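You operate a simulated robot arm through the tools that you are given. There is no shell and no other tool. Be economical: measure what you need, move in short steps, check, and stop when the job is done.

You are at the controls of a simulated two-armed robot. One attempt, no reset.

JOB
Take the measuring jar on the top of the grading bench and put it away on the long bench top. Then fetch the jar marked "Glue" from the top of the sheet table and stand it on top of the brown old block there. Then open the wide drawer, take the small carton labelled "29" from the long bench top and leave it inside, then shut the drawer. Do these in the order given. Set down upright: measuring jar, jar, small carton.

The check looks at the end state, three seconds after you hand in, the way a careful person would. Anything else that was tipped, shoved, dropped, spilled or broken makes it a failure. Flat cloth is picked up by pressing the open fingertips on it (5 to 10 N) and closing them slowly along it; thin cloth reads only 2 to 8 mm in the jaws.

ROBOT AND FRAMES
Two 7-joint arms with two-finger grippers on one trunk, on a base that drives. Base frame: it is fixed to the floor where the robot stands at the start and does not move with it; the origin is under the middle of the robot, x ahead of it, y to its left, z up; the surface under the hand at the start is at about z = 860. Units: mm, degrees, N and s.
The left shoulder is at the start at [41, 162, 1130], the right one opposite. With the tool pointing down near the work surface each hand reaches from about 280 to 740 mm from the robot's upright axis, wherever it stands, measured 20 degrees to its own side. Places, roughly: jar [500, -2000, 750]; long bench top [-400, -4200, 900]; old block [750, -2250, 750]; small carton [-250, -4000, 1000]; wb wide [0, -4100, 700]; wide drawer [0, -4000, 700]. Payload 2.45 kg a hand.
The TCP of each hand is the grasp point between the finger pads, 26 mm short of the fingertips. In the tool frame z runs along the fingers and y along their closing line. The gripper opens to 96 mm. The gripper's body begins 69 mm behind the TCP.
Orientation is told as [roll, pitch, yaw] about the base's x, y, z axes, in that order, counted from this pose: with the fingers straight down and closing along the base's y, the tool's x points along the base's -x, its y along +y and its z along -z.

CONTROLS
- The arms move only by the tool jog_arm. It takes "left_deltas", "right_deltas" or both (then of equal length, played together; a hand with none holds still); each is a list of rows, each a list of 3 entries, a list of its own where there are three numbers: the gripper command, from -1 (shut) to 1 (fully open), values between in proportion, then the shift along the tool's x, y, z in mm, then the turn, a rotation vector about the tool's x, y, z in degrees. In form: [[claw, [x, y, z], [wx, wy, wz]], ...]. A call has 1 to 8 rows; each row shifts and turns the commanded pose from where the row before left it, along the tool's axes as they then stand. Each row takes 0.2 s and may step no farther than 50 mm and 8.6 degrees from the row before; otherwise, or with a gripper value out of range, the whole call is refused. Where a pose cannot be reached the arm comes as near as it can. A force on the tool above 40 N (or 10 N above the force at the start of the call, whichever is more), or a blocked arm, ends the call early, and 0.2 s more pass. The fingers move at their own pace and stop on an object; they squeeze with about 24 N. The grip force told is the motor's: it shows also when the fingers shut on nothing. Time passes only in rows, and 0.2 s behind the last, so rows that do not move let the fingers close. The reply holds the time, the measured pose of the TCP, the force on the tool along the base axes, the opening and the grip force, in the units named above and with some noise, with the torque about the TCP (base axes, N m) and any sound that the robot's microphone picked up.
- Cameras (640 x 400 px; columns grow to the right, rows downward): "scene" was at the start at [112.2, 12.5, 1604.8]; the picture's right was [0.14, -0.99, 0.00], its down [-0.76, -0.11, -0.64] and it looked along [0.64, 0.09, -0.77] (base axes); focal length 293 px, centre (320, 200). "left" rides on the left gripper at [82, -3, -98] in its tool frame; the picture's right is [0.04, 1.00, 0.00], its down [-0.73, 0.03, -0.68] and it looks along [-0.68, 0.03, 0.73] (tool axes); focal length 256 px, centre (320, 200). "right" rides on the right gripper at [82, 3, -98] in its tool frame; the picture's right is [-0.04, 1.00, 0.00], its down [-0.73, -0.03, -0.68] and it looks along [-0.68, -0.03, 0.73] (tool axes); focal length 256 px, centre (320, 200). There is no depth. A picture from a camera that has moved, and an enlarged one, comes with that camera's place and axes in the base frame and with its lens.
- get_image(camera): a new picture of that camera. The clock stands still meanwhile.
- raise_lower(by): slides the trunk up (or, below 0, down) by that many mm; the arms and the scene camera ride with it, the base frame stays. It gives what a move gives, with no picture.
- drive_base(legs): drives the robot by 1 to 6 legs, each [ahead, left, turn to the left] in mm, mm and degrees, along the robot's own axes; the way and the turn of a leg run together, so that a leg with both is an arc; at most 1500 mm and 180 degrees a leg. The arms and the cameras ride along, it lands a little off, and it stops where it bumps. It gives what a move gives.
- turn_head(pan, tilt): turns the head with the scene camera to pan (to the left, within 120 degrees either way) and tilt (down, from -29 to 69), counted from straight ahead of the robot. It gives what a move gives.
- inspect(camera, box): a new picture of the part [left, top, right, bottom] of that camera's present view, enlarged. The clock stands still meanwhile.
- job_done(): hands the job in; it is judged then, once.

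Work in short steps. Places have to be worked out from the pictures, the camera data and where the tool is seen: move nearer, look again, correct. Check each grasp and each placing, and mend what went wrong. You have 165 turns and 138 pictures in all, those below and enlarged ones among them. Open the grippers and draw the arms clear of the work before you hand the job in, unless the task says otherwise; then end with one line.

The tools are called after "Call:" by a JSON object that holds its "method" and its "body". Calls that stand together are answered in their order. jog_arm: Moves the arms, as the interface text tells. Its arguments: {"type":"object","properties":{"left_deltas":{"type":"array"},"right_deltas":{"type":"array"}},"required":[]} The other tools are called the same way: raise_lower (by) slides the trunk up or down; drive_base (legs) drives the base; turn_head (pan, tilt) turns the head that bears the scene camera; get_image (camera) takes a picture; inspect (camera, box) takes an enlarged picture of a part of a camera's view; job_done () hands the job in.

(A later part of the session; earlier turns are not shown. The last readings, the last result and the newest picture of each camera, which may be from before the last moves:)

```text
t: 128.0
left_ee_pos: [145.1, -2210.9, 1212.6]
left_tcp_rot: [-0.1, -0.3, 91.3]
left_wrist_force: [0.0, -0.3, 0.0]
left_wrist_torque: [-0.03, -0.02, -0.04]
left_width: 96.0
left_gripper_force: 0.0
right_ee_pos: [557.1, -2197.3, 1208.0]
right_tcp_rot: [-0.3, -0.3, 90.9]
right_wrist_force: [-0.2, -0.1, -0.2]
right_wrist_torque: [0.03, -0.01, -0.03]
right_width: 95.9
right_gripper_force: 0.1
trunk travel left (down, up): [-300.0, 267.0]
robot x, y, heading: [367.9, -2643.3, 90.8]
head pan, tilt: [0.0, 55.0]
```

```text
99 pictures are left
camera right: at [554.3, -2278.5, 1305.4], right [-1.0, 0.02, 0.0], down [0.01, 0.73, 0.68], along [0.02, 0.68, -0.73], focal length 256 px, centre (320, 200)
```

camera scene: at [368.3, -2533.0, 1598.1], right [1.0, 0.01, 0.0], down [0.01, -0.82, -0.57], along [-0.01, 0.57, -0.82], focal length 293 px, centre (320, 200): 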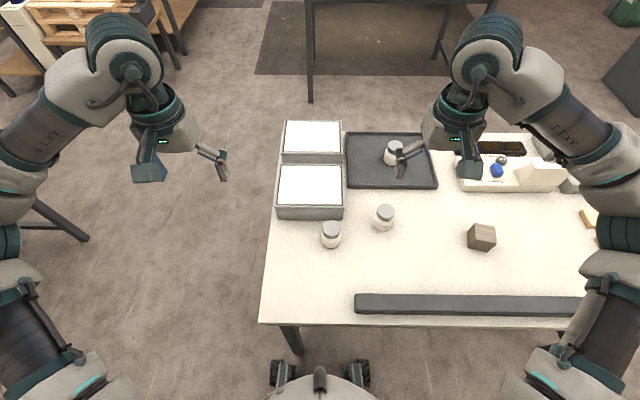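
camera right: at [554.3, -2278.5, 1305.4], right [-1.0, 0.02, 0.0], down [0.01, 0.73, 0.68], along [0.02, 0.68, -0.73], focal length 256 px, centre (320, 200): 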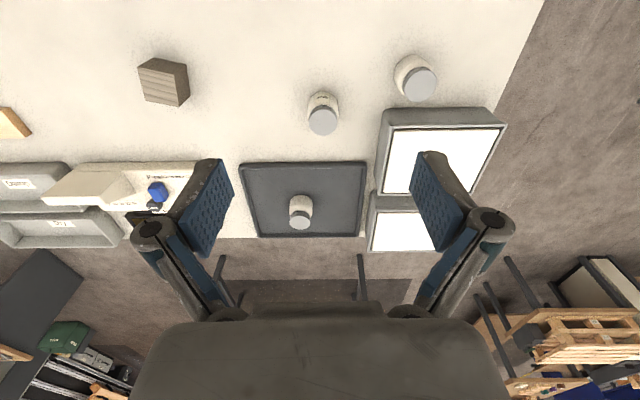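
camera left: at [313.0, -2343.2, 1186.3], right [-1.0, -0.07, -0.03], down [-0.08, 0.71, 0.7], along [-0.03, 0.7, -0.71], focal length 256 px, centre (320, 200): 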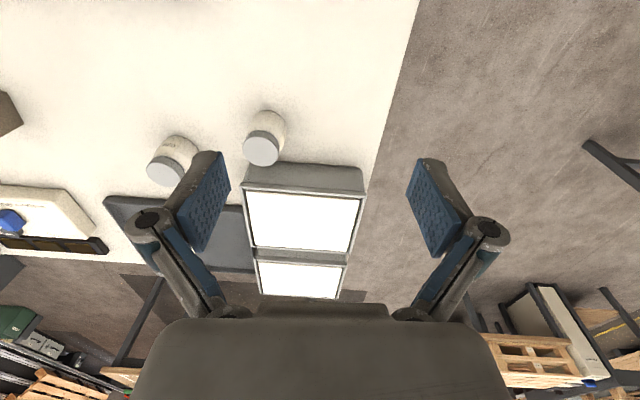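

Stable. The Glue jar is straight ahead of the right hand, near [557, -2060]; table height uncertain (~780-830). Move forward 110 and down 140, then look again.

Call:
{"method": "jog_arm", "body": {"right_deltas": [[1, [-30, 0, 30], [0, 0, 0]], [1, [-30, 0, 30], [0, 0, 0]], [1, [-30, 0, 30], [0, 0, 0]], [1, [-20, 0, 30], [0, 0, 0]], [1, [0, 0, 20], [0, 0, 0]], [1, [0, 0, 0], [0, 0, 0]]]}}

Call:
{"method": "get_image", "body": {"camera": "right"}}

```text
t: 129.4
left_ee_pos: [143.4, -2212.5, 1212.7]
left_tcp_rot: [-0.3, -0.4, 91.3]
left_wrist_force: [-0.2, 0.9, -0.6]
left_wrist_torque: [0.01, 0.02, 0.0]
left_width: 95.9
left_gripper_force: 0.0
right_ee_pos: [554.7, -2085.2, 1068.4]
right_tcp_rot: [-0.3, -0.4, 91.0]
right_wrist_force: [-0.3, 0.2, -0.2]
right_wrist_torque: [0.01, 0.0, 0.0]
right_width: 96.0
right_gripper_force: 0.1
trunk travel left (down, up): [-300.0, 267.0]
robot x, y, heading: [366.6, -2642.8, 90.9]
head pan, tilt: [0.0, 55.0]
```

```text
98 pictures are left
camera right: at [552.6, -2166.7, 1166.2], right [-1.0, 0.02, -0.01], down [0.01, 0.73, 0.68], along [0.02, 0.68, -0.73], focal length 256 px, centre (320, 200)
```

right: 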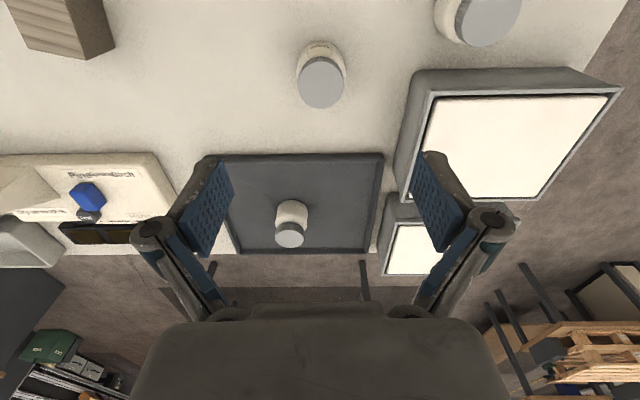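

Triangulated cap top: [557, -2073, 885]. Move forward 12 and descend 150, then check.

Call:
{"method": "jog_arm", "body": {"right_deltas": [[1, [-12, -2, 30], [0, 0, 0]], [1, [0, 0, 40], [0, 0, 0]], [1, [0, 0, 40], [0, 0, 0]], [1, [0, 0, 40], [0, 0, 0]], [1, [0, 0, 0], [0, 0, 0]]]}}

Call:
{"method": "get_image", "body": {"camera": "right"}}

Call:
{"method": "inspect", "body": {"camera": "scene", "box": [320, 130, 480, 250]}}

```text
t: 130.6
left_ee_pos: [144.6, -2212.5, 1211.6]
left_tcp_rot: [-0.1, -0.5, 91.3]
left_wrist_force: [-0.2, 0.3, 0.6]
left_wrist_torque: [0.03, -0.02, 0.02]
left_width: 96.3
left_gripper_force: 0.1
right_ee_pos: [558.4, -2075.2, 920.6]
right_tcp_rot: [-0.3, -0.3, 91.0]
right_wrist_force: [0.2, -1.2, -0.2]
right_wrist_torque: [0.02, 0.0, -0.03]
right_width: 95.9
right_gripper_force: 0.1
trunk travel left (down, up): [-300.0, 267.0]
robot x, y, heading: [369.1, -2641.1, 90.7]
head pan, tilt: [0.0, 55.0]
```

```text
97 pictures are left
camera right: at [557.4, -2156.2, 1017.8], right [-1.0, 0.02, -0.01], down [0.01, 0.73, 0.68], along [0.02, 0.68, -0.73], focal length 256 px, centre (320, 200)
```

right: 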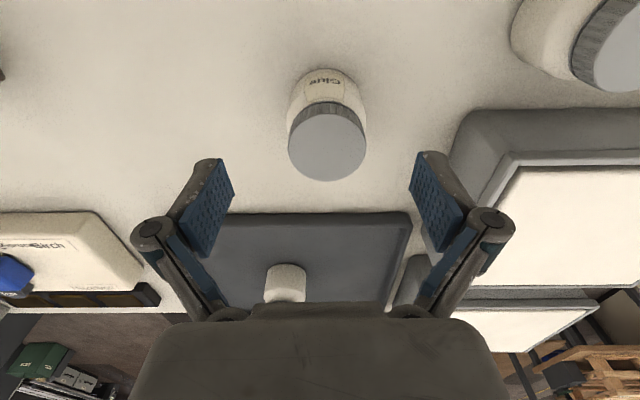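

```text
3.33 times, centred on (400, 190) of scene
camera zoom: at [367.8, -2532.9, 1598.2], right [1.0, 0.01, 0.0], down [0.01, -0.82, -0.57], along [-0.01, 0.57, -0.82], focal length 978 px, centre (53, 233)
```

zoom: 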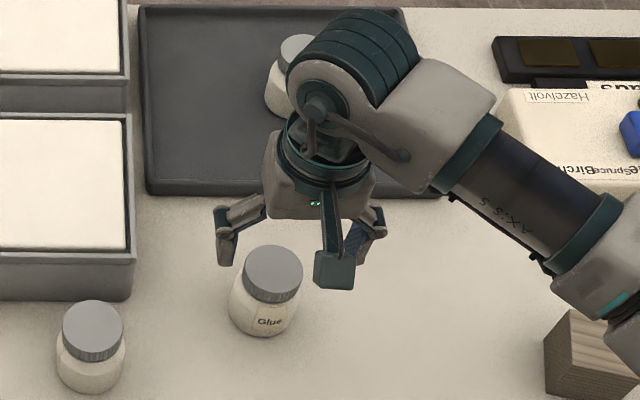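

Jar centre about [555, -2073], cap top ≈ 878, table ≈ 810. Descend to TCP 846, then close.

Call:
{"method": "jog_arm", "body": {"right_deltas": [[1, [0, 3, 35], [0, 0, 0]], [1, [0, 0, 30], [0, 0, 0]], [1, [0, 0, 9], [0, 0, 0]], [1, [0, 0, 0], [0, 0, 0]]]}}

Call:
{"method": "get_image", "body": {"camera": "right"}}

Call:
{"method": "inspect", "body": {"camera": "scene", "box": [340, 150, 460, 240]}}

```text
t: 131.6
left_ee_pos: [144.7, -2210.9, 1213.2]
left_tcp_rot: [-0.2, -0.2, 91.3]
left_wrist_force: [0.8, 0.4, -0.1]
left_wrist_torque: [0.0, -0.02, 0.0]
left_width: 95.9
left_gripper_force: 0.1
right_ee_pos: [554.2, -2074.7, 842.6]
right_tcp_rot: [-0.3, -0.2, 91.0]
right_wrist_force: [0.5, 1.0, 0.8]
right_wrist_torque: [0.0, -0.02, 0.01]
right_width: 95.9
right_gripper_force: 0.0
trunk travel left (down, up): [-300.0, 267.0]
robot x, y, heading: [369.9, -2640.4, 90.8]
head pan, tilt: [0.0, 55.0]
```

```text
95 pictures are left
camera right: at [553.1, -2155.6, 940.3], right [-1.0, 0.02, 0.0], down [0.01, 0.73, 0.68], along [0.02, 0.68, -0.73], focal length 256 px, centre (320, 200)
```

right: 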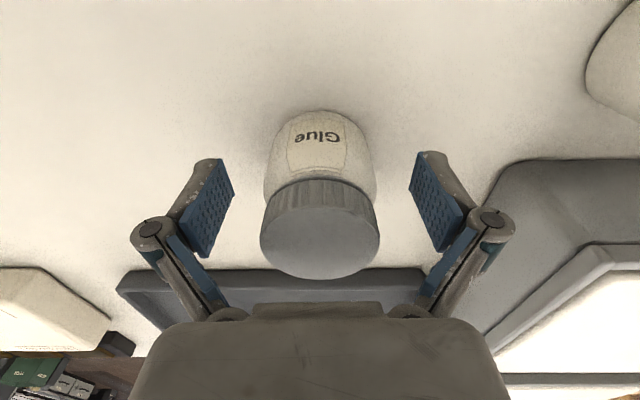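

```text
4.44 times, centred on (400, 195) of scene
camera zoom: at [367.5, -2532.2, 1598.1], right [1.0, 0.01, 0.0], down [0.01, -0.82, -0.57], along [-0.01, 0.57, -0.82], focal length 1304 px, centre (-36, 222)
```

zoom: 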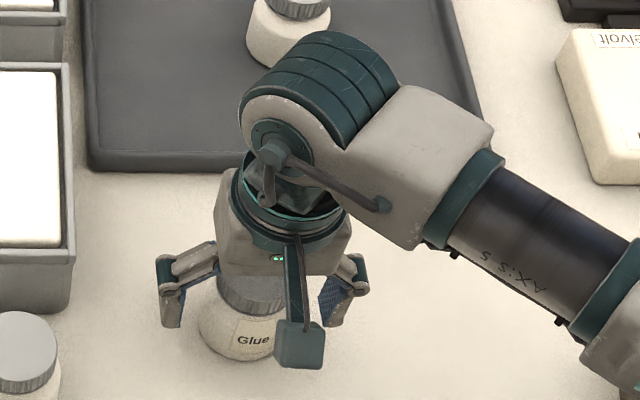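

Jar is centred between the pads; close.

Call:
{"method": "jog_arm", "body": {"right_deltas": [[0.4, [0, 0, 0], [0, 0, 0]], [0.1, [0, 0, 0], [0, 0, 0]], [-1, [0, 0, 0], [0, 0, 0]], [-1, [0, 0, 0], [0, 0, 0]], [-1, [0, 0, 0], [0, 0, 0]]]}}

Call:
{"method": "jog_arm", "body": {"right_deltas": [[-1, [0, 0, -10], [0, 0, 0]], [-1, [0, 0, -40], [0, 0, 0]], [-1, [0, 0, -45], [0, 0, 0]], [-1, [0, 0, -45], [0, 0, 0]], [-1, [0, 0, 0], [0, 0, 0]]]}}

Call:
{"method": "get_image", "body": {"camera": "right"}}

```text
t: 132.8
left_ee_pos: [144.1, -2212.6, 1212.4]
left_tcp_rot: [-0.2, -0.3, 91.3]
left_wrist_force: [0.2, -0.5, -0.4]
left_wrist_torque: [0.0, 0.0, 0.0]
left_width: 96.1
left_gripper_force: 0.0
right_ee_pos: [555.8, -2075.9, 843.1]
right_tcp_rot: [-0.4, -0.2, 91.0]
right_wrist_force: [-0.6, 0.6, 0.3]
right_wrist_torque: [0.01, -0.02, 0.0]
right_width: 59.4
right_gripper_force: 24.3
trunk travel left (down, up): [-300.0, 267.0]
robot x, y, heading: [370.2, -2637.8, 90.8]
head pan, tilt: [0.0, 55.0]
```

```text
t: 134.0
left_ee_pos: [144.4, -2210.8, 1212.0]
left_tcp_rot: [-0.1, -0.3, 91.4]
left_wrist_force: [0.1, 0.2, -0.6]
left_wrist_torque: [-0.03, -0.02, 0.0]
left_width: 96.2
left_gripper_force: 0.1
right_ee_pos: [555.1, -2075.9, 982.1]
right_tcp_rot: [-0.4, -0.2, 91.0]
right_wrist_force: [0.3, -0.3, -2.1]
right_wrist_torque: [-0.01, 0.0, 0.0]
right_width: 59.4
right_gripper_force: 24.1
trunk travel left (down, up): [-300.0, 267.0]
robot x, y, heading: [369.9, -2640.2, 90.5]
head pan, tilt: [0.0, 55.0]
```

```text
93 pictures are left
camera right: at [554.2, -2156.3, 1079.9], right [-1.0, 0.02, -0.01], down [0.01, 0.73, 0.68], along [0.02, 0.68, -0.73], focal length 256 px, centre (320, 200)
```

right: 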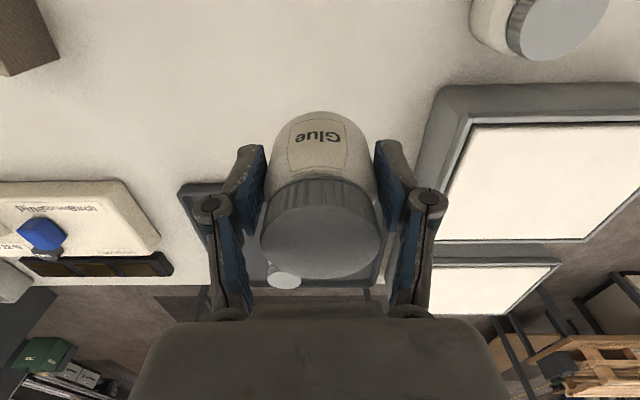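

Glue jar held firmly, bottom ≈33 mm below TCP. Block estimated at [838, -2140]; strafe right 280 with the jar at safe height and check the sway.

Call:
{"method": "drive_base", "body": {"legs": [[0, -280, 0]]}}

Call:
{"method": "turn_head", "body": {"pan": 0, "tilt": 50}}

Call:
{"method": "turn_head", "body": {"pan": 0, "tilt": 55}}

Call:
{"method": "turn_head", "body": {"pan": 0, "tilt": 50}}

Call:
{"method": "turn_head", "body": {"pan": 0, "tilt": 55}}

Call:
{"method": "get_image", "body": {"camera": "scene"}}

Call:
{"method": "get_image", "body": {"camera": "right"}}

```text
t: 136.0
left_ee_pos: [406.4, -2207.3, 1210.1]
left_tcp_rot: [-0.9, -0.3, 91.0]
left_wrist_force: [-0.4, 0.2, -0.4]
left_wrist_torque: [-0.01, -0.09, 0.0]
left_width: 95.8
left_gripper_force: 0.1
right_ee_pos: [823.0, -2074.6, 984.1]
right_tcp_rot: [-1.1, -0.3, 90.6]
right_wrist_force: [0.0, -0.1, -2.0]
right_wrist_torque: [-0.01, -0.06, 0.01]
right_width: 59.4
right_gripper_force: 24.3
trunk travel left (down, up): [-300.0, 267.0]
robot x, y, heading: [644.2, -2639.0, 90.5]
head pan, tilt: [0.0, 55.0]
```

```text
t: 136.6
left_ee_pos: [428.2, -2212.2, 1214.9]
left_tcp_rot: [0.0, -0.4, 90.9]
left_wrist_force: [0.1, -0.6, -0.2]
left_wrist_torque: [-0.01, 0.0, -0.02]
left_width: 95.9
left_gripper_force: 0.1
right_ee_pos: [840.0, -2076.7, 984.1]
right_tcp_rot: [-0.1, -0.6, 90.5]
right_wrist_force: [-0.4, -0.2, -1.9]
right_wrist_torque: [-0.03, 0.07, 0.02]
right_width: 59.2
right_gripper_force: 24.1
trunk travel left (down, up): [-300.0, 267.0]
robot x, y, heading: [647.4, -2636.2, 90.7]
head pan, tilt: [0.0, 50.0]
```

```text
t: 137.3
left_ee_pos: [429.5, -2211.8, 1215.4]
left_tcp_rot: [-0.1, -0.6, 90.9]
left_wrist_force: [0.4, -0.2, -0.8]
left_wrist_torque: [0.01, 0.04, -0.02]
left_width: 95.9
left_gripper_force: 0.1
right_ee_pos: [840.8, -2077.9, 984.1]
right_tcp_rot: [-0.2, -0.3, 90.6]
right_wrist_force: [0.4, -0.7, -1.8]
right_wrist_torque: [-0.06, 0.04, 0.03]
right_width: 59.3
right_gripper_force: 24.2
trunk travel left (down, up): [-300.0, 267.0]
robot x, y, heading: [647.4, -2638.4, 90.4]
head pan, tilt: [0.0, 55.0]
```

```text
t: 137.9
left_ee_pos: [405.5, -2211.4, 1211.3]
left_tcp_rot: [-0.9, -0.6, 91.1]
left_wrist_force: [0.3, -0.5, -0.7]
left_wrist_torque: [-0.01, 0.0, 0.01]
left_width: 95.8
left_gripper_force: 0.1
right_ee_pos: [820.4, -2077.9, 987.1]
right_tcp_rot: [-0.9, -0.5, 90.8]
right_wrist_force: [-0.3, -0.6, -3.0]
right_wrist_torque: [0.01, -0.05, -0.01]
right_width: 59.2
right_gripper_force: 24.3
trunk travel left (down, up): [-300.0, 267.0]
robot x, y, heading: [644.8, -2638.3, 90.6]
head pan, tilt: [0.0, 50.0]
```

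```text
t: 138.6
left_ee_pos: [408.5, -2212.7, 1212.1]
left_tcp_rot: [-0.8, -0.6, 91.1]
left_wrist_force: [-0.5, -0.4, -0.8]
left_wrist_torque: [-0.01, -0.01, -0.03]
left_width: 96.0
left_gripper_force: 0.0
right_ee_pos: [822.9, -2077.5, 986.5]
right_tcp_rot: [-0.9, -0.5, 90.7]
right_wrist_force: [-0.8, 0.3, -1.4]
right_wrist_torque: [-0.02, -0.04, -0.02]
right_width: 59.3
right_gripper_force: 23.9
trunk travel left (down, up): [-300.0, 267.0]
robot x, y, heading: [642.6, -2639.8, 90.3]
head pan, tilt: [0.0, 55.0]
```

```text
92 pictures are left
camera scene: at [638.7, -2529.2, 1598.0], right [1.0, 0.01, 0.0], down [0.01, -0.82, -0.57], along [0.0, 0.57, -0.82], focal length 293 px, centre (320, 200)
```

scene: 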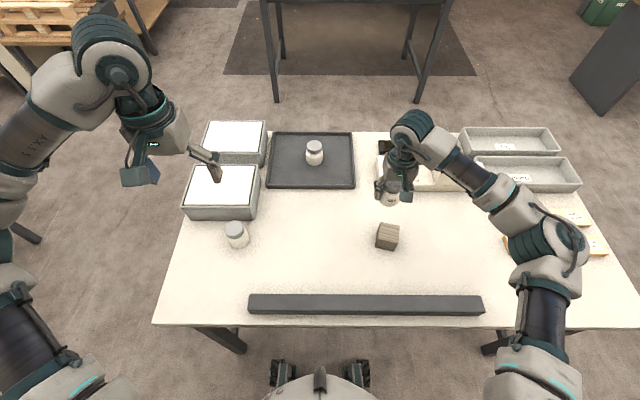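

```text
91 pictures are left
camera right: at [819.9, -2159.4, 1083.7], right [-1.0, 0.03, -0.01], down [0.01, 0.73, 0.69], along [0.03, 0.69, -0.73], focal length 256 px, centre (320, 200)
```

right: 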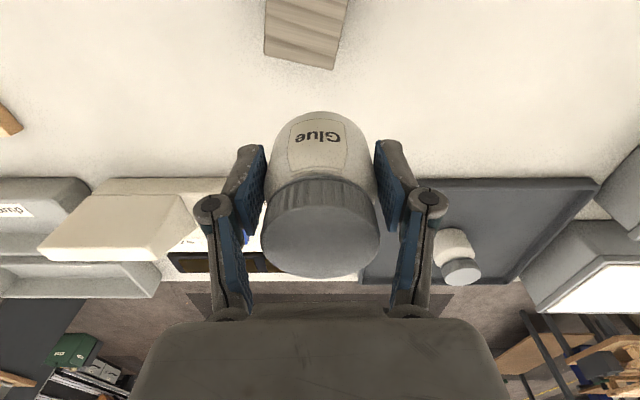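

Sway about ±10 mm and decaying. Bring the jar back 58 mm to sit above the block and look.

Call:
{"method": "jog_arm", "body": {"right_deltas": [[-1, [20, 0, 0], [0, 0, 0]], [-1, [20, 0, 0], [0, 0, 0]], [-1, [18, 0, 0], [0, 0, 0]], [-1, [0, 0, 0], [0, 0, 0]], [-1, [0, 0, 0], [0, 0, 0]], [-1, [0, 0, 0], [0, 0, 0]], [-1, [0, 0, 0], [0, 0, 0]]]}}

Call:
{"method": "get_image", "body": {"camera": "right"}}

Call:
{"method": "inspect", "body": {"camera": "scene", "box": [320, 160, 460, 265]}}

```text
t: 140.2
left_ee_pos: [423.7, -2210.9, 1214.1]
left_tcp_rot: [-0.2, -0.6, 91.0]
left_wrist_force: [0.0, -0.9, -0.4]
left_wrist_torque: [0.02, -0.02, -0.01]
left_width: 96.2
left_gripper_force: 0.0
right_ee_pos: [838.6, -2134.5, 986.0]
right_tcp_rot: [-0.2, -0.5, 90.6]
right_wrist_force: [0.4, 0.7, -1.6]
right_wrist_torque: [-0.02, 0.02, -0.03]
right_width: 59.3
right_gripper_force: 23.9
trunk travel left (down, up): [-300.0, 267.0]
robot x, y, heading: [645.8, -2636.2, 90.3]
head pan, tilt: [0.0, 55.0]
```

```text
90 pictures are left
camera right: at [835.7, -2216.8, 1082.6], right [-1.0, 0.03, 0.0], down [0.02, 0.73, 0.69], along [0.02, 0.68, -0.73], focal length 256 px, centre (320, 200)
```

right: 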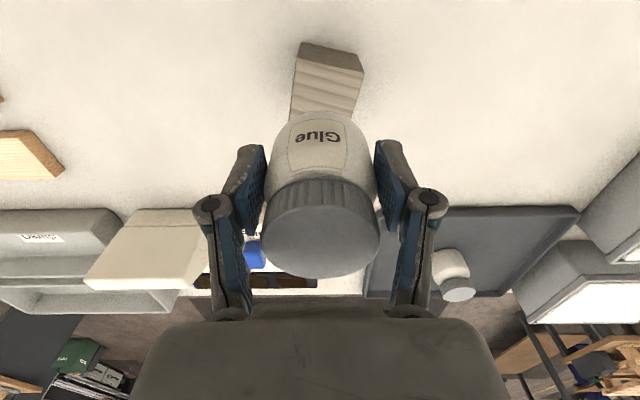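

```text
3.81 times, centred on (390, 212) of scene
camera zoom: at [655.9, -2529.4, 1598.0], right [1.0, 0.01, -0.01], down [0.0, -0.82, -0.57], along [-0.01, 0.57, -0.82], focal length 1118 px, centre (53, 152)
```

zoom: 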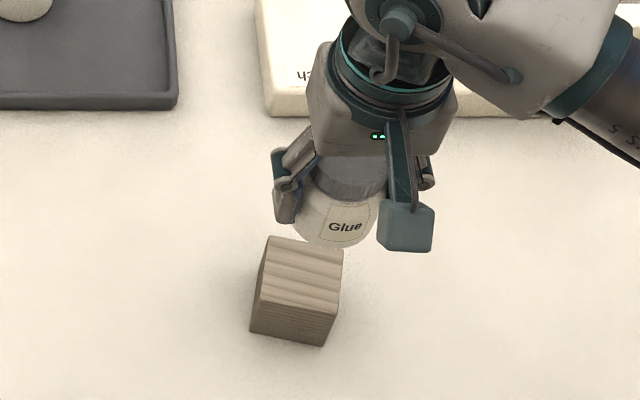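

Block top centre ≈ [832, -2131], height ≈59 → contact at TCP ≈ 902. Shift −6 in x and +5 in y, lower to ~925 and look for sway.

Call:
{"method": "jog_arm", "body": {"right_deltas": [[-1, [-5, 6, 20], [0, 0, 0]], [-1, [0, 0, 20], [0, 0, 0]], [-1, [0, 0, 20], [0, 0, 0]], [-1, [0, 0, 0], [0, 0, 0]], [-1, [0, 0, 0], [0, 0, 0]], [-1, [0, 0, 0], [0, 0, 0]], [-1, [0, 0, 0], [0, 0, 0]]]}}

Call:
{"method": "jog_arm", "body": {"right_deltas": [[-1, [0, 0, 0], [0, 0, 0]], [-1, [0, 0, 0], [0, 0, 0]]]}}

Call:
{"method": "jog_arm", "body": {"right_deltas": [[-1, [0, 0, 0], [0, 0, 0]], [-1, [0, 0, 0], [0, 0, 0]]]}}

Call:
{"method": "get_image", "body": {"camera": "right"}}

Call:
{"method": "inspect", "body": {"camera": "scene", "box": [320, 160, 460, 265]}}

```text
t: 141.8
left_ee_pos: [423.0, -2211.4, 1213.7]
left_tcp_rot: [-0.2, -0.6, 90.9]
left_wrist_force: [-0.6, 0.0, 0.2]
left_wrist_torque: [-0.01, 0.03, -0.03]
left_width: 95.9
left_gripper_force: 0.0
right_ee_pos: [830.4, -2132.8, 926.3]
right_tcp_rot: [-0.3, -0.5, 90.8]
right_wrist_force: [0.1, 0.1, -2.4]
right_wrist_torque: [-0.04, 0.02, -0.01]
right_width: 59.1
right_gripper_force: 23.5
trunk travel left (down, up): [-300.0, 267.0]
robot x, y, heading: [644.5, -2634.4, 90.0]
head pan, tilt: [0.0, 55.0]
```

```text
t: 142.4
left_ee_pos: [410.2, -2212.0, 1212.9]
left_tcp_rot: [-0.7, -0.5, 91.1]
left_wrist_force: [-0.2, 1.0, 0.7]
left_wrist_torque: [-0.01, -0.06, -0.02]
left_width: 95.8
left_gripper_force: 0.2
right_ee_pos: [820.6, -2131.8, 927.3]
right_tcp_rot: [-0.8, -0.5, 90.8]
right_wrist_force: [0.2, -0.6, -2.1]
right_wrist_torque: [-0.02, -0.07, -0.01]
right_width: 59.4
right_gripper_force: 24.5
trunk travel left (down, up): [-300.0, 267.0]
robot x, y, heading: [641.3, -2637.6, 90.1]
head pan, tilt: [0.0, 55.0]
```

```text
t: 143.0
left_ee_pos: [417.9, -2210.8, 1213.8]
left_tcp_rot: [-0.4, -0.5, 91.0]
left_wrist_force: [-1.2, 0.0, 0.1]
left_wrist_torque: [-0.01, -0.02, -0.03]
left_width: 95.9
left_gripper_force: 0.1
right_ee_pos: [826.6, -2131.8, 927.8]
right_tcp_rot: [-0.5, -0.5, 90.7]
right_wrist_force: [-0.4, 0.6, -2.0]
right_wrist_torque: [-0.02, 0.01, 0.01]
right_width: 59.3
right_gripper_force: 24.0
trunk travel left (down, up): [-300.0, 267.0]
robot x, y, heading: [647.1, -2636.0, 90.0]
head pan, tilt: [0.0, 55.0]
```

```text
88 pictures are left
camera right: at [823.6, -2213.8, 1024.1], right [-1.0, 0.03, -0.01], down [0.01, 0.73, 0.69], along [0.02, 0.69, -0.73], focal length 256 px, centre (320, 200)
```

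right: 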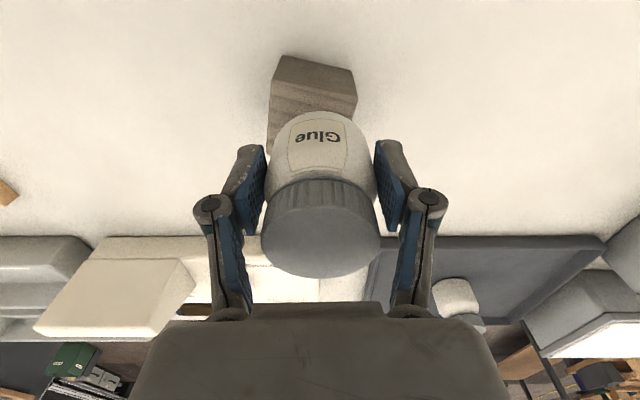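

```text
3.81 times, centred on (390, 212) of scene
camera zoom: at [646.2, -2529.6, 1598.0], right [1.0, 0.01, 0.0], down [0.0, -0.82, -0.57], along [0.0, 0.57, -0.82], focal length 1118 px, centre (53, 152)
```

zoom: 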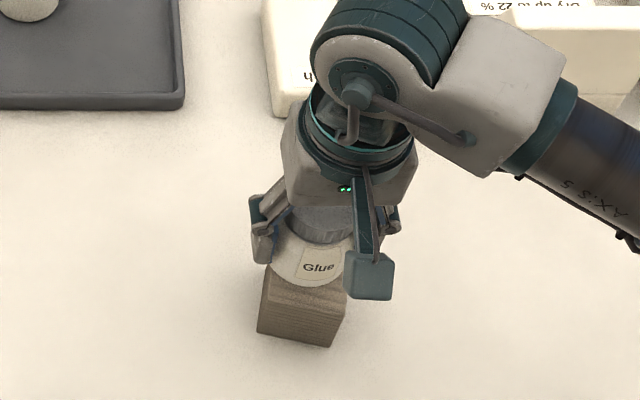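

Sway is down to ±5 mm around x=826. Shift +5 in x, +3 in y, and let it settle more.

Call:
{"method": "jog_arm", "body": {"right_deltas": [[-1, [-3, -5, 10], [0, 0, 0]], [-1, [0, 0, 0], [0, 0, 0]], [-1, [0, 0, 0], [0, 0, 0]], [-1, [0, 0, 0], [0, 0, 0]], [-1, [0, 0, 0], [0, 0, 0]], [-1, [0, 0, 0], [0, 0, 0]], [-1, [0, 0, 0], [0, 0, 0]], [-1, [0, 0, 0], [0, 0, 0]]]}}

Call:
{"method": "jog_arm", "body": {"right_deltas": [[-1, [0, 0, 0], [0, 0, 0]], [-1, [0, 0, 0], [0, 0, 0]]]}}

Call:
{"method": "jog_arm", "body": {"right_deltas": [[-1, [0, 0, 0], [0, 0, 0]], [-1, [0, 0, 0], [0, 0, 0]]]}}

Call:
{"method": "get_image", "body": {"camera": "right"}}

Call:
{"method": "inspect", "body": {"camera": "scene", "box": [340, 180, 440, 255]}}

```text
t: 144.8
left_ee_pos: [416.8, -2211.0, 1214.5]
left_tcp_rot: [-0.5, -0.5, 91.0]
left_wrist_force: [0.7, -0.1, -0.8]
left_wrist_torque: [-0.01, -0.01, 0.0]
left_width: 96.0
left_gripper_force: 0.1
right_ee_pos: [829.2, -2127.8, 917.4]
right_tcp_rot: [-0.5, -0.5, 90.7]
right_wrist_force: [-0.5, 0.3, -1.3]
right_wrist_torque: [-0.04, -0.02, 0.02]
right_width: 59.3
right_gripper_force: 23.8
trunk travel left (down, up): [-300.0, 267.0]
robot x, y, heading: [648.2, -2637.2, 90.1]
head pan, tilt: [0.0, 55.0]
```

```text
t: 145.4
left_ee_pos: [415.9, -2211.3, 1212.9]
left_tcp_rot: [-0.5, -0.5, 91.0]
left_wrist_force: [0.2, -0.5, 0.0]
left_wrist_torque: [0.0, 0.0, 0.01]
left_width: 96.1
left_gripper_force: 0.0
right_ee_pos: [828.9, -2127.7, 915.2]
right_tcp_rot: [-0.5, -0.6, 90.7]
right_wrist_force: [0.0, 0.3, -1.3]
right_wrist_torque: [0.0, -0.04, -0.04]
right_width: 59.3
right_gripper_force: 24.2
trunk travel left (down, up): [-300.0, 267.0]
robot x, y, heading: [643.6, -2634.5, 90.6]
head pan, tilt: [0.0, 55.0]
```

```text
t: 146.0
left_ee_pos: [416.3, -2211.2, 1212.4]
left_tcp_rot: [-0.5, -0.5, 91.0]
left_wrist_force: [-0.8, 0.0, 0.3]
left_wrist_torque: [0.02, 0.02, 0.01]
left_width: 96.0
left_gripper_force: 0.0
right_ee_pos: [830.6, -2128.1, 916.1]
right_tcp_rot: [-0.5, -0.5, 90.7]
right_wrist_force: [-0.5, 0.2, -2.9]
right_wrist_torque: [0.01, -0.03, 0.01]
right_width: 59.3
right_gripper_force: 24.0
trunk travel left (down, up): [-300.0, 267.0]
robot x, y, heading: [644.1, -2640.5, 90.4]
head pan, tilt: [0.0, 55.0]
```

```text
86 pictures are left
camera right: at [826.7, -2209.4, 1013.0], right [-1.0, 0.03, -0.01], down [0.01, 0.73, 0.69], along [0.03, 0.69, -0.73], focal length 256 px, centre (320, 200)
```

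right: 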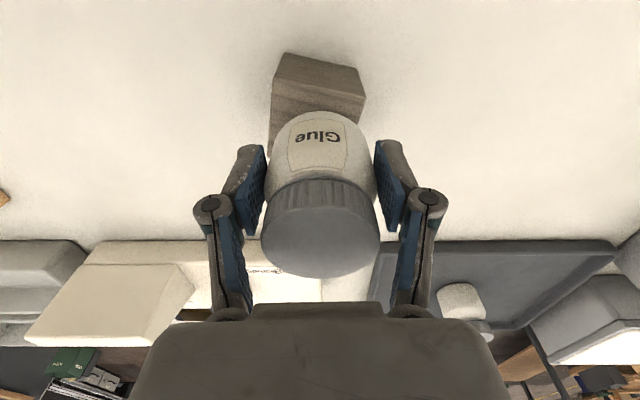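

```text
5.33 times, centred on (390, 218) of scene
camera zoom: at [643.7, -2529.6, 1598.0], right [1.0, 0.01, 0.0], down [0.0, -0.82, -0.57], along [0.0, 0.57, -0.82], focal length 1564 px, centre (-53, 107)
```

zoom: 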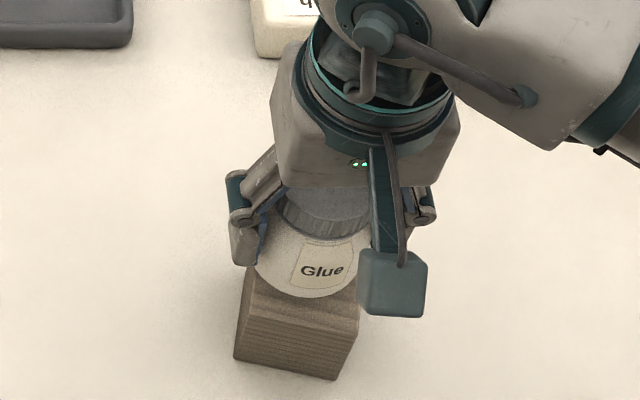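

Settled. Jar sits centred over the block; shift back 2 mm and lower in small steps to contact.

Call:
{"method": "jog_arm", "body": {"right_deltas": [[-1, [2, 0, 5], [0, 0, 0]], [-1, [0, 0, 4], [0, 0, 0]], [-1, [0, 0, 2], [0, 0, 0]], [-1, [0, 0, 2], [0, 0, 0]], [-1, [0, 0, 0], [0, 0, 0]]]}}

```text
t: 147.2
left_ee_pos: [416.8, -2211.0, 1213.9]
left_tcp_rot: [-0.4, -0.4, 91.1]
left_wrist_force: [0.1, 0.1, 0.2]
left_wrist_torque: [-0.01, 0.02, -0.02]
left_width: 95.9
left_gripper_force: 0.1
right_ee_pos: [831.1, -2129.4, 901.6]
right_tcp_rot: [-0.6, -0.5, 90.7]
right_wrist_force: [0.3, -0.1, -2.4]
right_wrist_torque: [-0.02, 0.03, 0.03]
right_width: 59.3
right_gripper_force: 24.6
trunk travel left (down, up): [-300.0, 267.0]
robot x, y, heading: [646.6, -2639.1, 90.4]
head pan, tilt: [0.0, 55.0]
```

No contact yet at 902; continue 2 mm at a time.

Call:
{"method": "jog_arm", "body": {"right_deltas": [[-1, [0, 0, 2], [0, 0, 0]], [-1, [0, 0, 2], [0, 0, 0]], [-1, [0, 0, 0], [0, 0, 0]]]}}

```text
t: 148.0
left_ee_pos: [416.1, -2212.1, 1213.8]
left_tcp_rot: [-0.5, -0.5, 90.9]
left_wrist_force: [-0.7, -0.1, 0.0]
left_wrist_torque: [0.01, 0.01, 0.02]
left_width: 95.9
left_gripper_force: 0.1
right_ee_pos: [831.4, -2129.9, 900.6]
right_tcp_rot: [-0.6, -0.7, 90.7]
right_wrist_force: [2.6, 2.8, 12.7]
right_wrist_torque: [-0.12, 0.0, 0.0]
right_width: 59.5
right_gripper_force: 24.0
trunk travel left (down, up): [-300.0, 267.0]
robot x, y, heading: [647.0, -2636.7, 90.6]
head pan, tilt: [0.0, 55.0]
```

Contact at 900.6 with 13 N. Ease by 1 mm and open gently.

Call:
{"method": "jog_arm", "body": {"right_deltas": [[-1, [0, 0, -1], [0, 0, 0]], [0.27, [0, 0, 0], [0, 0, 0]], [0.35, [0, 0, 0], [0, 0, 0]], [0.5, [0, 0, 0], [0, 0, 0]], [0.8, [0, 0, 0], [0, 0, 0]], [1, [0, 0, 0], [0, 0, 0]], [1, [0, 0, 0], [0, 0, 0]]]}}

Call:
{"method": "get_image", "body": {"camera": "right"}}

Call:
{"method": "inspect", "body": {"camera": "scene", "box": [340, 180, 440, 255]}}

```text
t: 149.6
left_ee_pos: [416.7, -2212.4, 1212.2]
left_tcp_rot: [-0.5, -0.5, 91.1]
left_wrist_force: [-0.3, 0.0, 0.2]
left_wrist_torque: [-0.01, -0.02, -0.03]
left_width: 95.9
left_gripper_force: 0.0
right_ee_pos: [830.1, -2129.9, 899.4]
right_tcp_rot: [-0.6, -0.4, 90.7]
right_wrist_force: [0.1, -0.8, 0.0]
right_wrist_torque: [-0.01, -0.01, 0.01]
right_width: 96.2
right_gripper_force: 0.0
trunk travel left (down, up): [-300.0, 267.0]
robot x, y, heading: [644.5, -2639.0, 90.5]
head pan, tilt: [0.0, 55.0]
```

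```text
84 pictures are left
camera right: at [827.7, -2211.3, 997.0], right [-1.0, 0.03, -0.01], down [0.01, 0.73, 0.69], along [0.03, 0.69, -0.73], focal length 256 px, centre (320, 200)
```

right: 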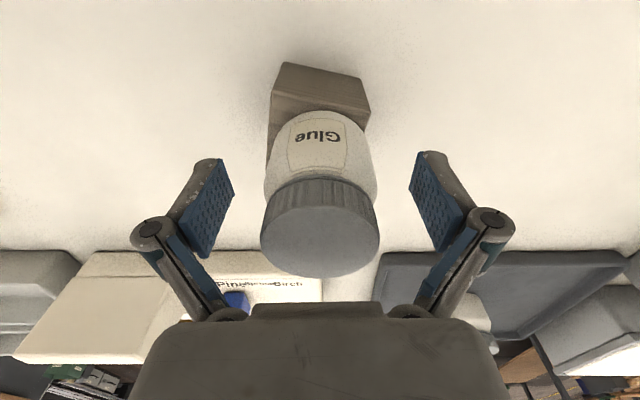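

```text
5.33 times, centred on (390, 218) of scene
camera zoom: at [643.5, -2529.9, 1598.1], right [1.0, 0.01, 0.0], down [0.0, -0.82, -0.57], along [0.0, 0.57, -0.82], focal length 1564 px, centre (-53, 107)
```

zoom: 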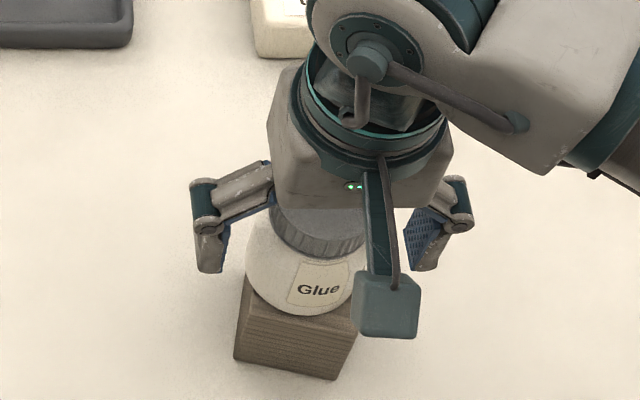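

Jar stands on the block. Lift straight up clear and retract to the symmetric pose.

Call:
{"method": "jog_arm", "body": {"right_deltas": [[1, [0, 0, -40], [0, 0, 0]], [1, [0, 0, -45], [0, 0, 0]], [1, [0, 0, -45], [0, 0, 0]], [1, [0, 0, -45], [0, 0, 0]], [1, [0, 0, -45], [0, 0, 0]], [1, [0, 0, -45], [0, 0, 0]], [1, [40, 0, -20], [0, 0, 0]], [1, [35, 0, 0], [0, 0, 0]]]}}

Call:
{"method": "inspect", "body": {"camera": "scene", "box": [320, 160, 460, 265]}}

```text
t: 151.4
left_ee_pos: [416.7, -2212.7, 1213.4]
left_tcp_rot: [-0.4, -0.7, 91.0]
left_wrist_force: [0.0, 0.5, 0.0]
left_wrist_torque: [-0.02, -0.03, 0.0]
left_width: 96.0
left_gripper_force: 0.1
right_ee_pos: [827.9, -2211.6, 1184.1]
right_tcp_rot: [-0.5, -0.4, 90.7]
right_wrist_force: [-0.4, 0.2, 0.3]
right_wrist_torque: [-0.01, -0.02, 0.0]
right_width: 96.0
right_gripper_force: 0.1
trunk travel left (down, up): [-300.0, 267.0]
robot x, y, heading: [646.7, -2638.6, 90.1]
head pan, tilt: [0.0, 55.0]
```

```text
3.81 times, centred on (390, 212) of scene
camera zoom: at [644.7, -2531.5, 1598.2], right [1.0, 0.01, 0.0], down [0.0, -0.82, -0.57], along [0.0, 0.57, -0.82], focal length 1118 px, centre (53, 152)
```

zoom: 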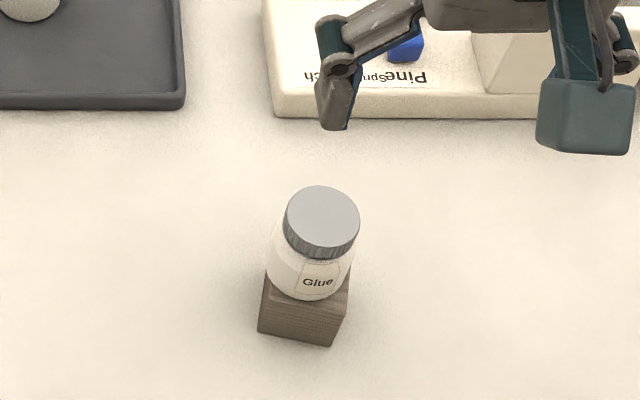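

Glue jar is well placed. Back away, strafe to x≈0, turn around to face the long bench.

Call:
{"method": "drive_base", "body": {"legs": [[-450, 0, 0], [0, 640, 0], [0, 0, 90], [0, 0, 90]]}}

Call:
{"method": "turn_head", "body": {"pan": 0, "tilt": 40}}

Call:
{"method": "get_image", "body": {"camera": "scene"}}

```text
t: 165.1
left_ee_pos: [245.2, -3519.5, 1213.8]
left_tcp_rot: [-0.5, -0.4, -87.4]
left_wrist_force: [-1.0, -1.2, -0.1]
left_wrist_torque: [0.04, 0.01, 0.04]
left_width: 95.9
left_gripper_force: 0.0
right_ee_pos: [-165.3, -3534.3, 1182.4]
right_tcp_rot: [-0.5, -0.5, -87.6]
right_wrist_force: [-0.3, 0.2, 0.0]
right_wrist_torque: [-0.01, -0.02, -0.03]
right_width: 96.1
right_gripper_force: 0.2
trunk travel left (down, up): [-300.0, 267.0]
robot x, y, heading: [5.9, -3098.8, -87.8]
head pan, tilt: [0.0, 55.0]
```

```text
t: 165.8
left_ee_pos: [246.0, -3516.0, 1214.1]
left_tcp_rot: [-0.5, -0.8, -87.4]
left_wrist_force: [0.1, 0.4, -0.7]
left_wrist_torque: [-0.01, -0.04, 0.01]
left_width: 96.0
left_gripper_force: 0.0
right_ee_pos: [-164.3, -3530.1, 1184.9]
right_tcp_rot: [-0.6, -0.7, -87.6]
right_wrist_force: [-0.4, 1.1, -0.1]
right_wrist_torque: [-0.01, -0.01, 0.01]
right_width: 96.0
right_gripper_force: 0.0
trunk travel left (down, up): [-300.0, 267.0]
robot x, y, heading: [6.9, -3100.1, -88.2]
head pan, tilt: [0.0, 40.0]
```

```text
81 pictures are left
camera scene: at [10.0, -3220.0, 1618.7], right [-1.0, -0.03, 0.0], down [-0.02, 0.65, -0.76], along [0.03, -0.76, -0.65], focal length 293 px, centre (320, 200)
```

scene: 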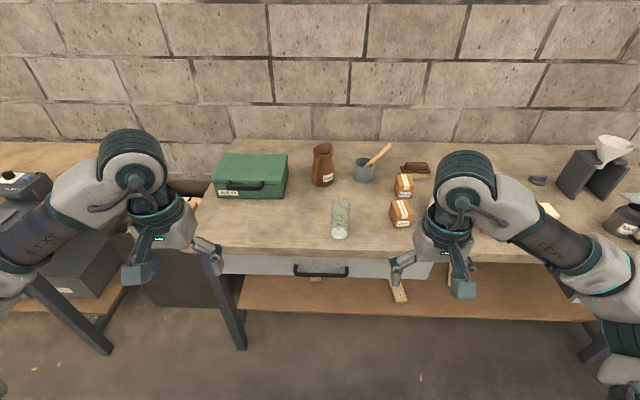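

I see the wide drawer with its bar handle. Zoom on it.

Call:
{"method": "inspect", "body": {"camera": "scene", "box": [200, 190, 440, 310]}}

```text
2.67 times, centred on (320, 250) of scene
camera zoom: at [10.0, -3220.0, 1618.7], right [-1.0, -0.03, 0.0], down [-0.02, 0.65, -0.76], along [0.03, -0.76, -0.65], focal length 782 px, centre (320, 67)
```

zoom: 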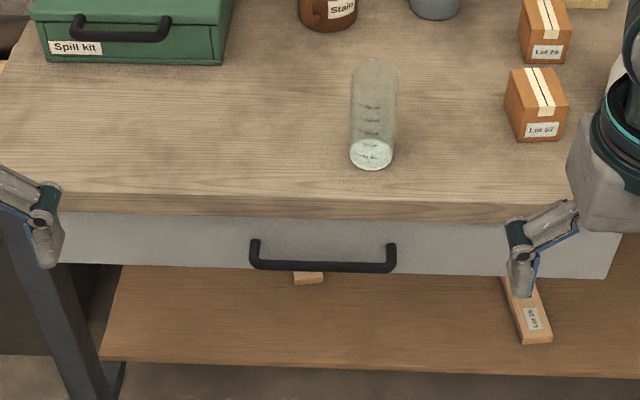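

Handle bar estimated at [35, -3795, 804], about 180 long; bench edge y≈-3831. Plan: robot at x≈-125, left hand grips the bar horizontally (fingers forward, closing vertically), pull by driving back ~180; right hand later handles the carton from the same lane. First strafe right 130 and lower the trunk 250.

Call:
{"method": "drive_base", "body": {"legs": [[0, -132, -2]]}}

Call:
{"method": "raise_lower", "body": {"by": -240}}

Call:
{"method": "jog_arm", "body": {"left_deltas": [[1, [0, 0, 0], [4.95, -4.95, -4.95]], [1, [0, 0, 0], [4.95, -4.95, -4.95]], [1, [0, 0, 0], [4.95, -4.95, -4.95]], [1, [0, 0, 0], [4.95, -4.95, -4.95]], [1, [0, 0, 0], [4.95, -4.95, -4.95]], [1, [0, 0, 0], [4.95, -4.95, -4.95]], [1, [0, 0, 0], [4.95, -4.95, -4.95]]]}}

```text
t: 167.1
left_ee_pos: [156.5, -3529.9, 1203.4]
left_tcp_rot: [-2.7, -0.6, -89.0]
left_wrist_force: [2.6, -0.5, 1.2]
left_wrist_torque: [0.02, 0.23, -0.01]
left_width: 96.2
left_gripper_force: 0.0
right_ee_pos: [-255.8, -3528.3, 1191.1]
right_tcp_rot: [-2.6, -0.6, -89.3]
right_wrist_force: [2.9, -1.4, 0.9]
right_wrist_torque: [0.02, 0.15, 0.05]
right_width: 96.0
right_gripper_force: 0.1
trunk travel left (down, up): [-300.0, 267.0]
robot x, y, heading: [-119.5, -3099.8, -89.9]
head pan, tilt: [0.0, 40.0]
```

```text
t: 169.6
left_ee_pos: [146.5, -3522.3, 971.0]
left_tcp_rot: [-2.2, -0.9, -88.8]
left_wrist_force: [1.8, -0.1, -1.4]
left_wrist_torque: [0.03, 0.15, -0.01]
left_width: 96.1
left_gripper_force: 0.0
right_ee_pos: [-265.7, -3521.4, 952.1]
right_tcp_rot: [-2.1, -1.0, -89.1]
right_wrist_force: [1.6, -0.3, -0.8]
right_wrist_torque: [-0.05, 0.15, 0.04]
right_width: 96.0
right_gripper_force: 0.1
trunk travel left (down, up): [-60.0, 507.0]
robot x, y, heading: [-105.5, -3103.5, -90.0]
head pan, tilt: [0.0, 40.0]
```

```text
t: 171.4
left_ee_pos: [105.5, -3519.6, 982.0]
left_tcp_rot: [-45.9, -20.4, -43.6]
left_wrist_force: [-2.0, 0.0, 1.2]
left_wrist_torque: [-0.02, -0.08, 0.06]
left_width: 96.0
left_gripper_force: 0.1
right_ee_pos: [-306.0, -3518.0, 948.0]
right_tcp_rot: [0.1, -1.2, -89.3]
right_wrist_force: [-0.6, 0.8, 0.4]
right_wrist_torque: [-0.03, -0.1, 0.03]
right_width: 95.9
right_gripper_force: 0.1
trunk travel left (down, up): [-60.0, 507.0]
robot x, y, heading: [-109.9, -3101.3, -90.2]
head pan, tilt: [0.0, 40.0]
stopped in row 7 (left hand): the arm was blocked; the commanded pose is now the measured one
```

Orientation is halfway. The body sways a bit from the strafe; let it settle using head moves, then continue the turn.

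Call:
{"method": "turn_head", "body": {"pan": 0, "tilt": 50}}

Call:
{"method": "turn_head", "body": {"pan": 20, "tilt": 40}}

Call:
{"method": "turn_head", "body": {"pan": 0, "tilt": 50}}

Call:
{"method": "turn_head", "body": {"pan": 20, "tilt": 40}}

Call:
{"method": "turn_head", "body": {"pan": 0, "tilt": 50}}

Call:
{"method": "jog_arm", "body": {"left_deltas": [[1, [0, 0, 0], [4.95, -4.95, -4.95]], [1, [0, 0, 0], [4.95, -4.95, -4.95]], [1, [0, 0, 0], [4.95, -4.95, -4.95]], [1, [0, 0, 0], [4.95, -4.95, -4.95]], [1, [0, 0, 0], [4.95, -4.95, -4.95]], [1, [0, 0, 0], [4.95, -4.95, -4.95]], [1, [0, 0, 0], [4.95, -4.95, -4.95]]]}}

Call:
{"method": "get_image", "body": {"camera": "scene"}}

```text
t: 172.1
left_ee_pos: [117.5, -3519.8, 977.7]
left_tcp_rot: [-46.1, -19.9, -43.2]
left_wrist_force: [-0.4, 0.5, 0.2]
left_wrist_torque: [0.01, 0.02, 0.06]
left_width: 96.3
left_gripper_force: 0.0
right_ee_pos: [-294.4, -3518.7, 948.3]
right_tcp_rot: [-0.5, -1.1, -89.1]
right_wrist_force: [-0.1, 0.3, -0.2]
right_wrist_torque: [0.0, -0.04, 0.01]
right_width: 96.0
right_gripper_force: 0.0
trunk travel left (down, up): [-60.0, 507.0]
robot x, y, heading: [-106.9, -3101.6, -89.8]
head pan, tilt: [0.0, 50.0]
```

```text
t: 173.0
left_ee_pos: [112.7, -3520.2, 979.0]
left_tcp_rot: [-46.0, -20.0, -43.4]
left_wrist_force: [1.2, -0.2, -0.3]
left_wrist_torque: [0.03, 0.01, 0.03]
left_width: 96.0
left_gripper_force: 0.0
right_ee_pos: [-298.5, -3518.2, 948.1]
right_tcp_rot: [-0.2, -1.1, -89.2]
right_wrist_force: [0.6, 0.0, 1.0]
right_wrist_torque: [0.02, -0.03, 0.0]
right_width: 96.0
right_gripper_force: 0.1
trunk travel left (down, up): [-60.0, 507.0]
robot x, y, heading: [-108.1, -3102.4, -90.2]
head pan, tilt: [20.0, 40.0]
```

```text
t: 173.8
left_ee_pos: [110.6, -3520.6, 980.4]
left_tcp_rot: [-46.0, -20.1, -43.5]
left_wrist_force: [-0.6, -0.1, 0.4]
left_wrist_torque: [0.02, -0.04, 0.04]
left_width: 95.9
left_gripper_force: 0.0
right_ee_pos: [-300.7, -3519.2, 947.9]
right_tcp_rot: [-0.2, -1.2, -89.3]
right_wrist_force: [-0.1, 0.6, 0.1]
right_wrist_torque: [0.01, -0.03, -0.02]
right_width: 96.0
right_gripper_force: 0.1
trunk travel left (down, up): [-60.0, 507.0]
robot x, y, heading: [-110.2, -3101.0, -89.9]
head pan, tilt: [0.0, 50.0]
```

```text
t: 174.6
left_ee_pos: [109.0, -3519.4, 979.9]
left_tcp_rot: [-45.9, -20.2, -43.5]
left_wrist_force: [-0.3, -0.2, 0.3]
left_wrist_torque: [0.04, -0.04, 0.05]
left_width: 95.9
left_gripper_force: 0.0
right_ee_pos: [-301.8, -3518.7, 946.3]
right_tcp_rot: [-0.1, -1.2, -89.3]
right_wrist_force: [0.1, -0.5, -0.1]
right_wrist_torque: [0.03, -0.04, -0.02]
right_width: 96.1
right_gripper_force: 0.0
trunk travel left (down, up): [-60.0, 507.0]
robot x, y, heading: [-111.1, -3103.3, -90.0]
head pan, tilt: [20.0, 40.0]
```

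```text
t: 175.5
left_ee_pos: [109.0, -3519.4, 980.1]
left_tcp_rot: [-46.1, -20.0, -43.6]
left_wrist_force: [-0.9, -0.6, 0.0]
left_wrist_torque: [0.0, -0.02, 0.07]
left_width: 96.0
left_gripper_force: 0.1
right_ee_pos: [-300.8, -3518.0, 947.6]
right_tcp_rot: [-0.2, -1.1, -89.2]
right_wrist_force: [-0.6, -0.2, -0.1]
right_wrist_torque: [-0.01, -0.02, -0.03]
right_width: 95.9
right_gripper_force: 0.1
trunk travel left (down, up): [-60.0, 507.0]
robot x, y, heading: [-111.9, -3105.4, -89.9]
head pan, tilt: [0.0, 50.0]
```

```text
t: 177.1
left_ee_pos: [133.2, -3599.4, 1081.4]
left_tcp_rot: [-91.1, 0.4, 1.3]
left_wrist_force: [0.4, -0.1, -0.8]
left_wrist_torque: [0.01, 0.02, 0.06]
left_width: 96.0
left_gripper_force: 0.0
left hand out of reach, approached as far as the arm can: row 2, 3, 4, 5, 6, 7
right_ee_pos: [-298.2, -3519.2, 947.9]
right_tcp_rot: [-0.4, -1.1, -89.1]
right_wrist_force: [-0.2, -0.5, 0.6]
right_wrist_torque: [0.01, -0.05, 0.01]
right_width: 95.8
right_gripper_force: 0.1
trunk travel left (down, up): [-60.0, 507.0]
robot x, y, heading: [-107.1, -3104.0, -90.4]
head pan, tilt: [0.0, 50.0]
```

```text
79 pictures are left
camera scene: at [-110.6, -3446.6, 1328.9], right [-1.0, 0.0, 0.0], down [0.0, 0.77, -0.64], along [0.0, -0.64, -0.77], focal length 293 px, centre (320, 200)
```

scene: 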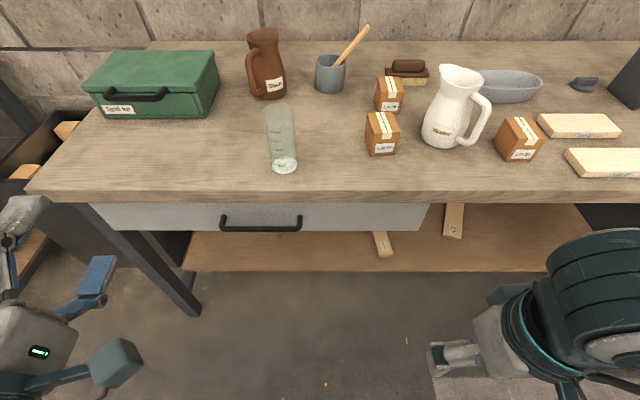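

Fingers now point forward with closing vertical. I see the handle centred at x≈17. Move the left hand toward a standoff at [17, -3700, 810].

Call:
{"method": "jog_arm", "body": {"left_deltas": [[1, [0, 0, 45], [0, 0, 0]], [1, [10, 10, 45], [0, 0, 0]], [1, [20, 35, 25], [0, 0, 0]], [1, [20, 35, 25], [0, 0, 0]], [1, [20, 35, 20], [0, 0, 0]], [1, [20, 35, 20], [0, 0, 0]], [1, [2, 20, 0], [0, 0, 0]], [1, [0, 0, 0], [0, 0, 0]]]}}

Call:
{"method": "get_image", "body": {"camera": "scene"}}

Call:
{"method": "get_image", "body": {"camera": "left"}}

```text
t: 178.9
left_ee_pos: [53.5, -3779.8, 921.9]
left_tcp_rot: [-90.9, 1.0, 1.7]
left_wrist_force: [0.1, -1.0, -0.3]
left_wrist_torque: [0.04, -0.01, -0.04]
left_width: 96.1
left_gripper_force: 0.1
left hand out of reach, approached as far as the arm can: row 7
right_ee_pos: [-283.4, -3518.1, 951.4]
right_tcp_rot: [-1.0, -1.3, -89.0]
right_wrist_force: [0.4, -0.2, 1.3]
right_wrist_torque: [-0.03, 0.0, -0.05]
right_width: 95.8
right_gripper_force: 0.1
trunk travel left (down, up): [-60.0, 507.0]
robot x, y, heading: [-104.6, -3103.3, -89.9]
head pan, tilt: [0.0, 50.0]
```

```text
78 pictures are left
camera scene: at [-94.5, -3445.7, 1329.3], right [-1.0, 0.0, 0.01], down [-0.01, 0.77, -0.64], along [0.0, -0.64, -0.77], focal length 293 px, centre (320, 200)
```

scene: 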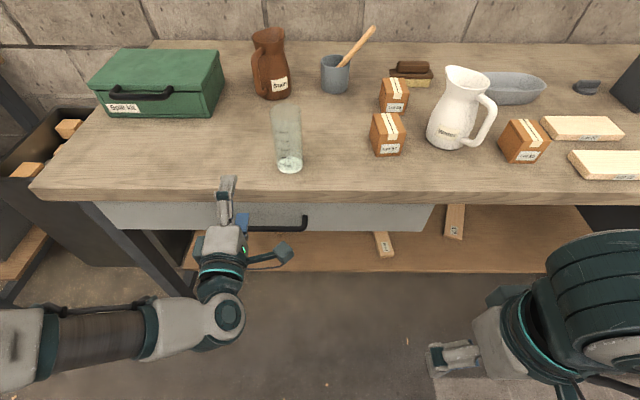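

```text
77 pictures are left
camera left: at [-32.1, -3684.0, 925.5], right [-0.06, -0.02, -1.0], down [0.71, 0.7, -0.05], along [0.7, -0.71, -0.03], focal length 256 px, centre (320, 200)
```

left: 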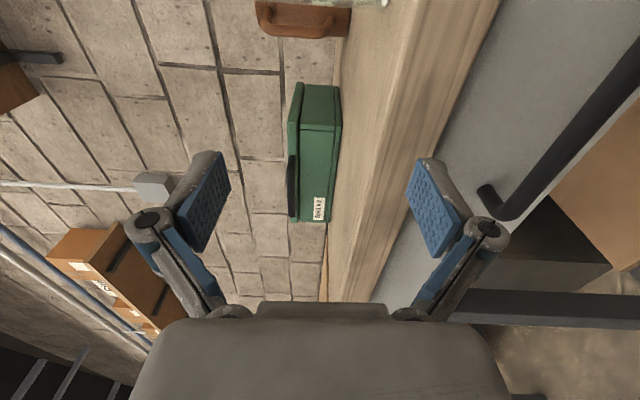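

Out of reach because it is too near with this orientation. Back the robot 150 mm so the arm can extend, then re-aim.

Call:
{"method": "drive_base", "body": {"legs": [[-150, 0, 0]]}}

Call:
{"method": "jog_arm", "body": {"left_deltas": [[1, [0, 0, 20], [0, 0, 0]], [1, [0, 0, 20], [0, 0, 0]], [1, [0, 0, 20], [0, 0, 0]], [1, [0, 0, 20], [0, 0, 0]], [1, [0, 0, 20], [0, 0, 0]], [1, [0, 0, 0], [0, 0, 0]]]}}

```text
t: 180.2
left_ee_pos: [37.9, -3628.1, 922.0]
left_tcp_rot: [-90.8, 0.4, 1.4]
left_wrist_force: [-0.7, 0.1, 0.6]
left_wrist_torque: [0.04, -0.03, -0.01]
left_width: 96.2
left_gripper_force: 0.0
right_ee_pos: [-297.9, -3365.5, 948.5]
right_tcp_rot: [-0.4, -1.1, -89.2]
right_wrist_force: [-0.7, 0.2, -0.1]
right_wrist_torque: [-0.02, 0.0, 0.02]
right_width: 96.1
right_gripper_force: 0.1
trunk travel left (down, up): [-60.0, 507.0]
robot x, y, heading: [-110.0, -2951.1, -90.3]
head pan, tilt: [0.0, 50.0]
```

```text
t: 181.6
left_ee_pos: [34.5, -3722.5, 931.3]
left_tcp_rot: [-90.8, 0.5, 1.8]
left_wrist_force: [-0.2, 0.3, -0.3]
left_wrist_torque: [0.02, -0.02, 0.0]
left_width: 96.1
left_gripper_force: 0.1
left hand out of reach, approached as far as the arm can: row 2
right_ee_pos: [-297.6, -3360.9, 952.3]
right_tcp_rot: [-0.3, -1.5, -89.4]
right_wrist_force: [-0.2, -0.3, 0.3]
right_wrist_torque: [0.0, -0.06, 0.01]
right_width: 95.9
right_gripper_force: 0.1
trunk travel left (down, up): [-60.0, 507.0]
robot x, y, heading: [-109.2, -2948.1, -90.3]
head pan, tilt: [0.0, 50.0]
```

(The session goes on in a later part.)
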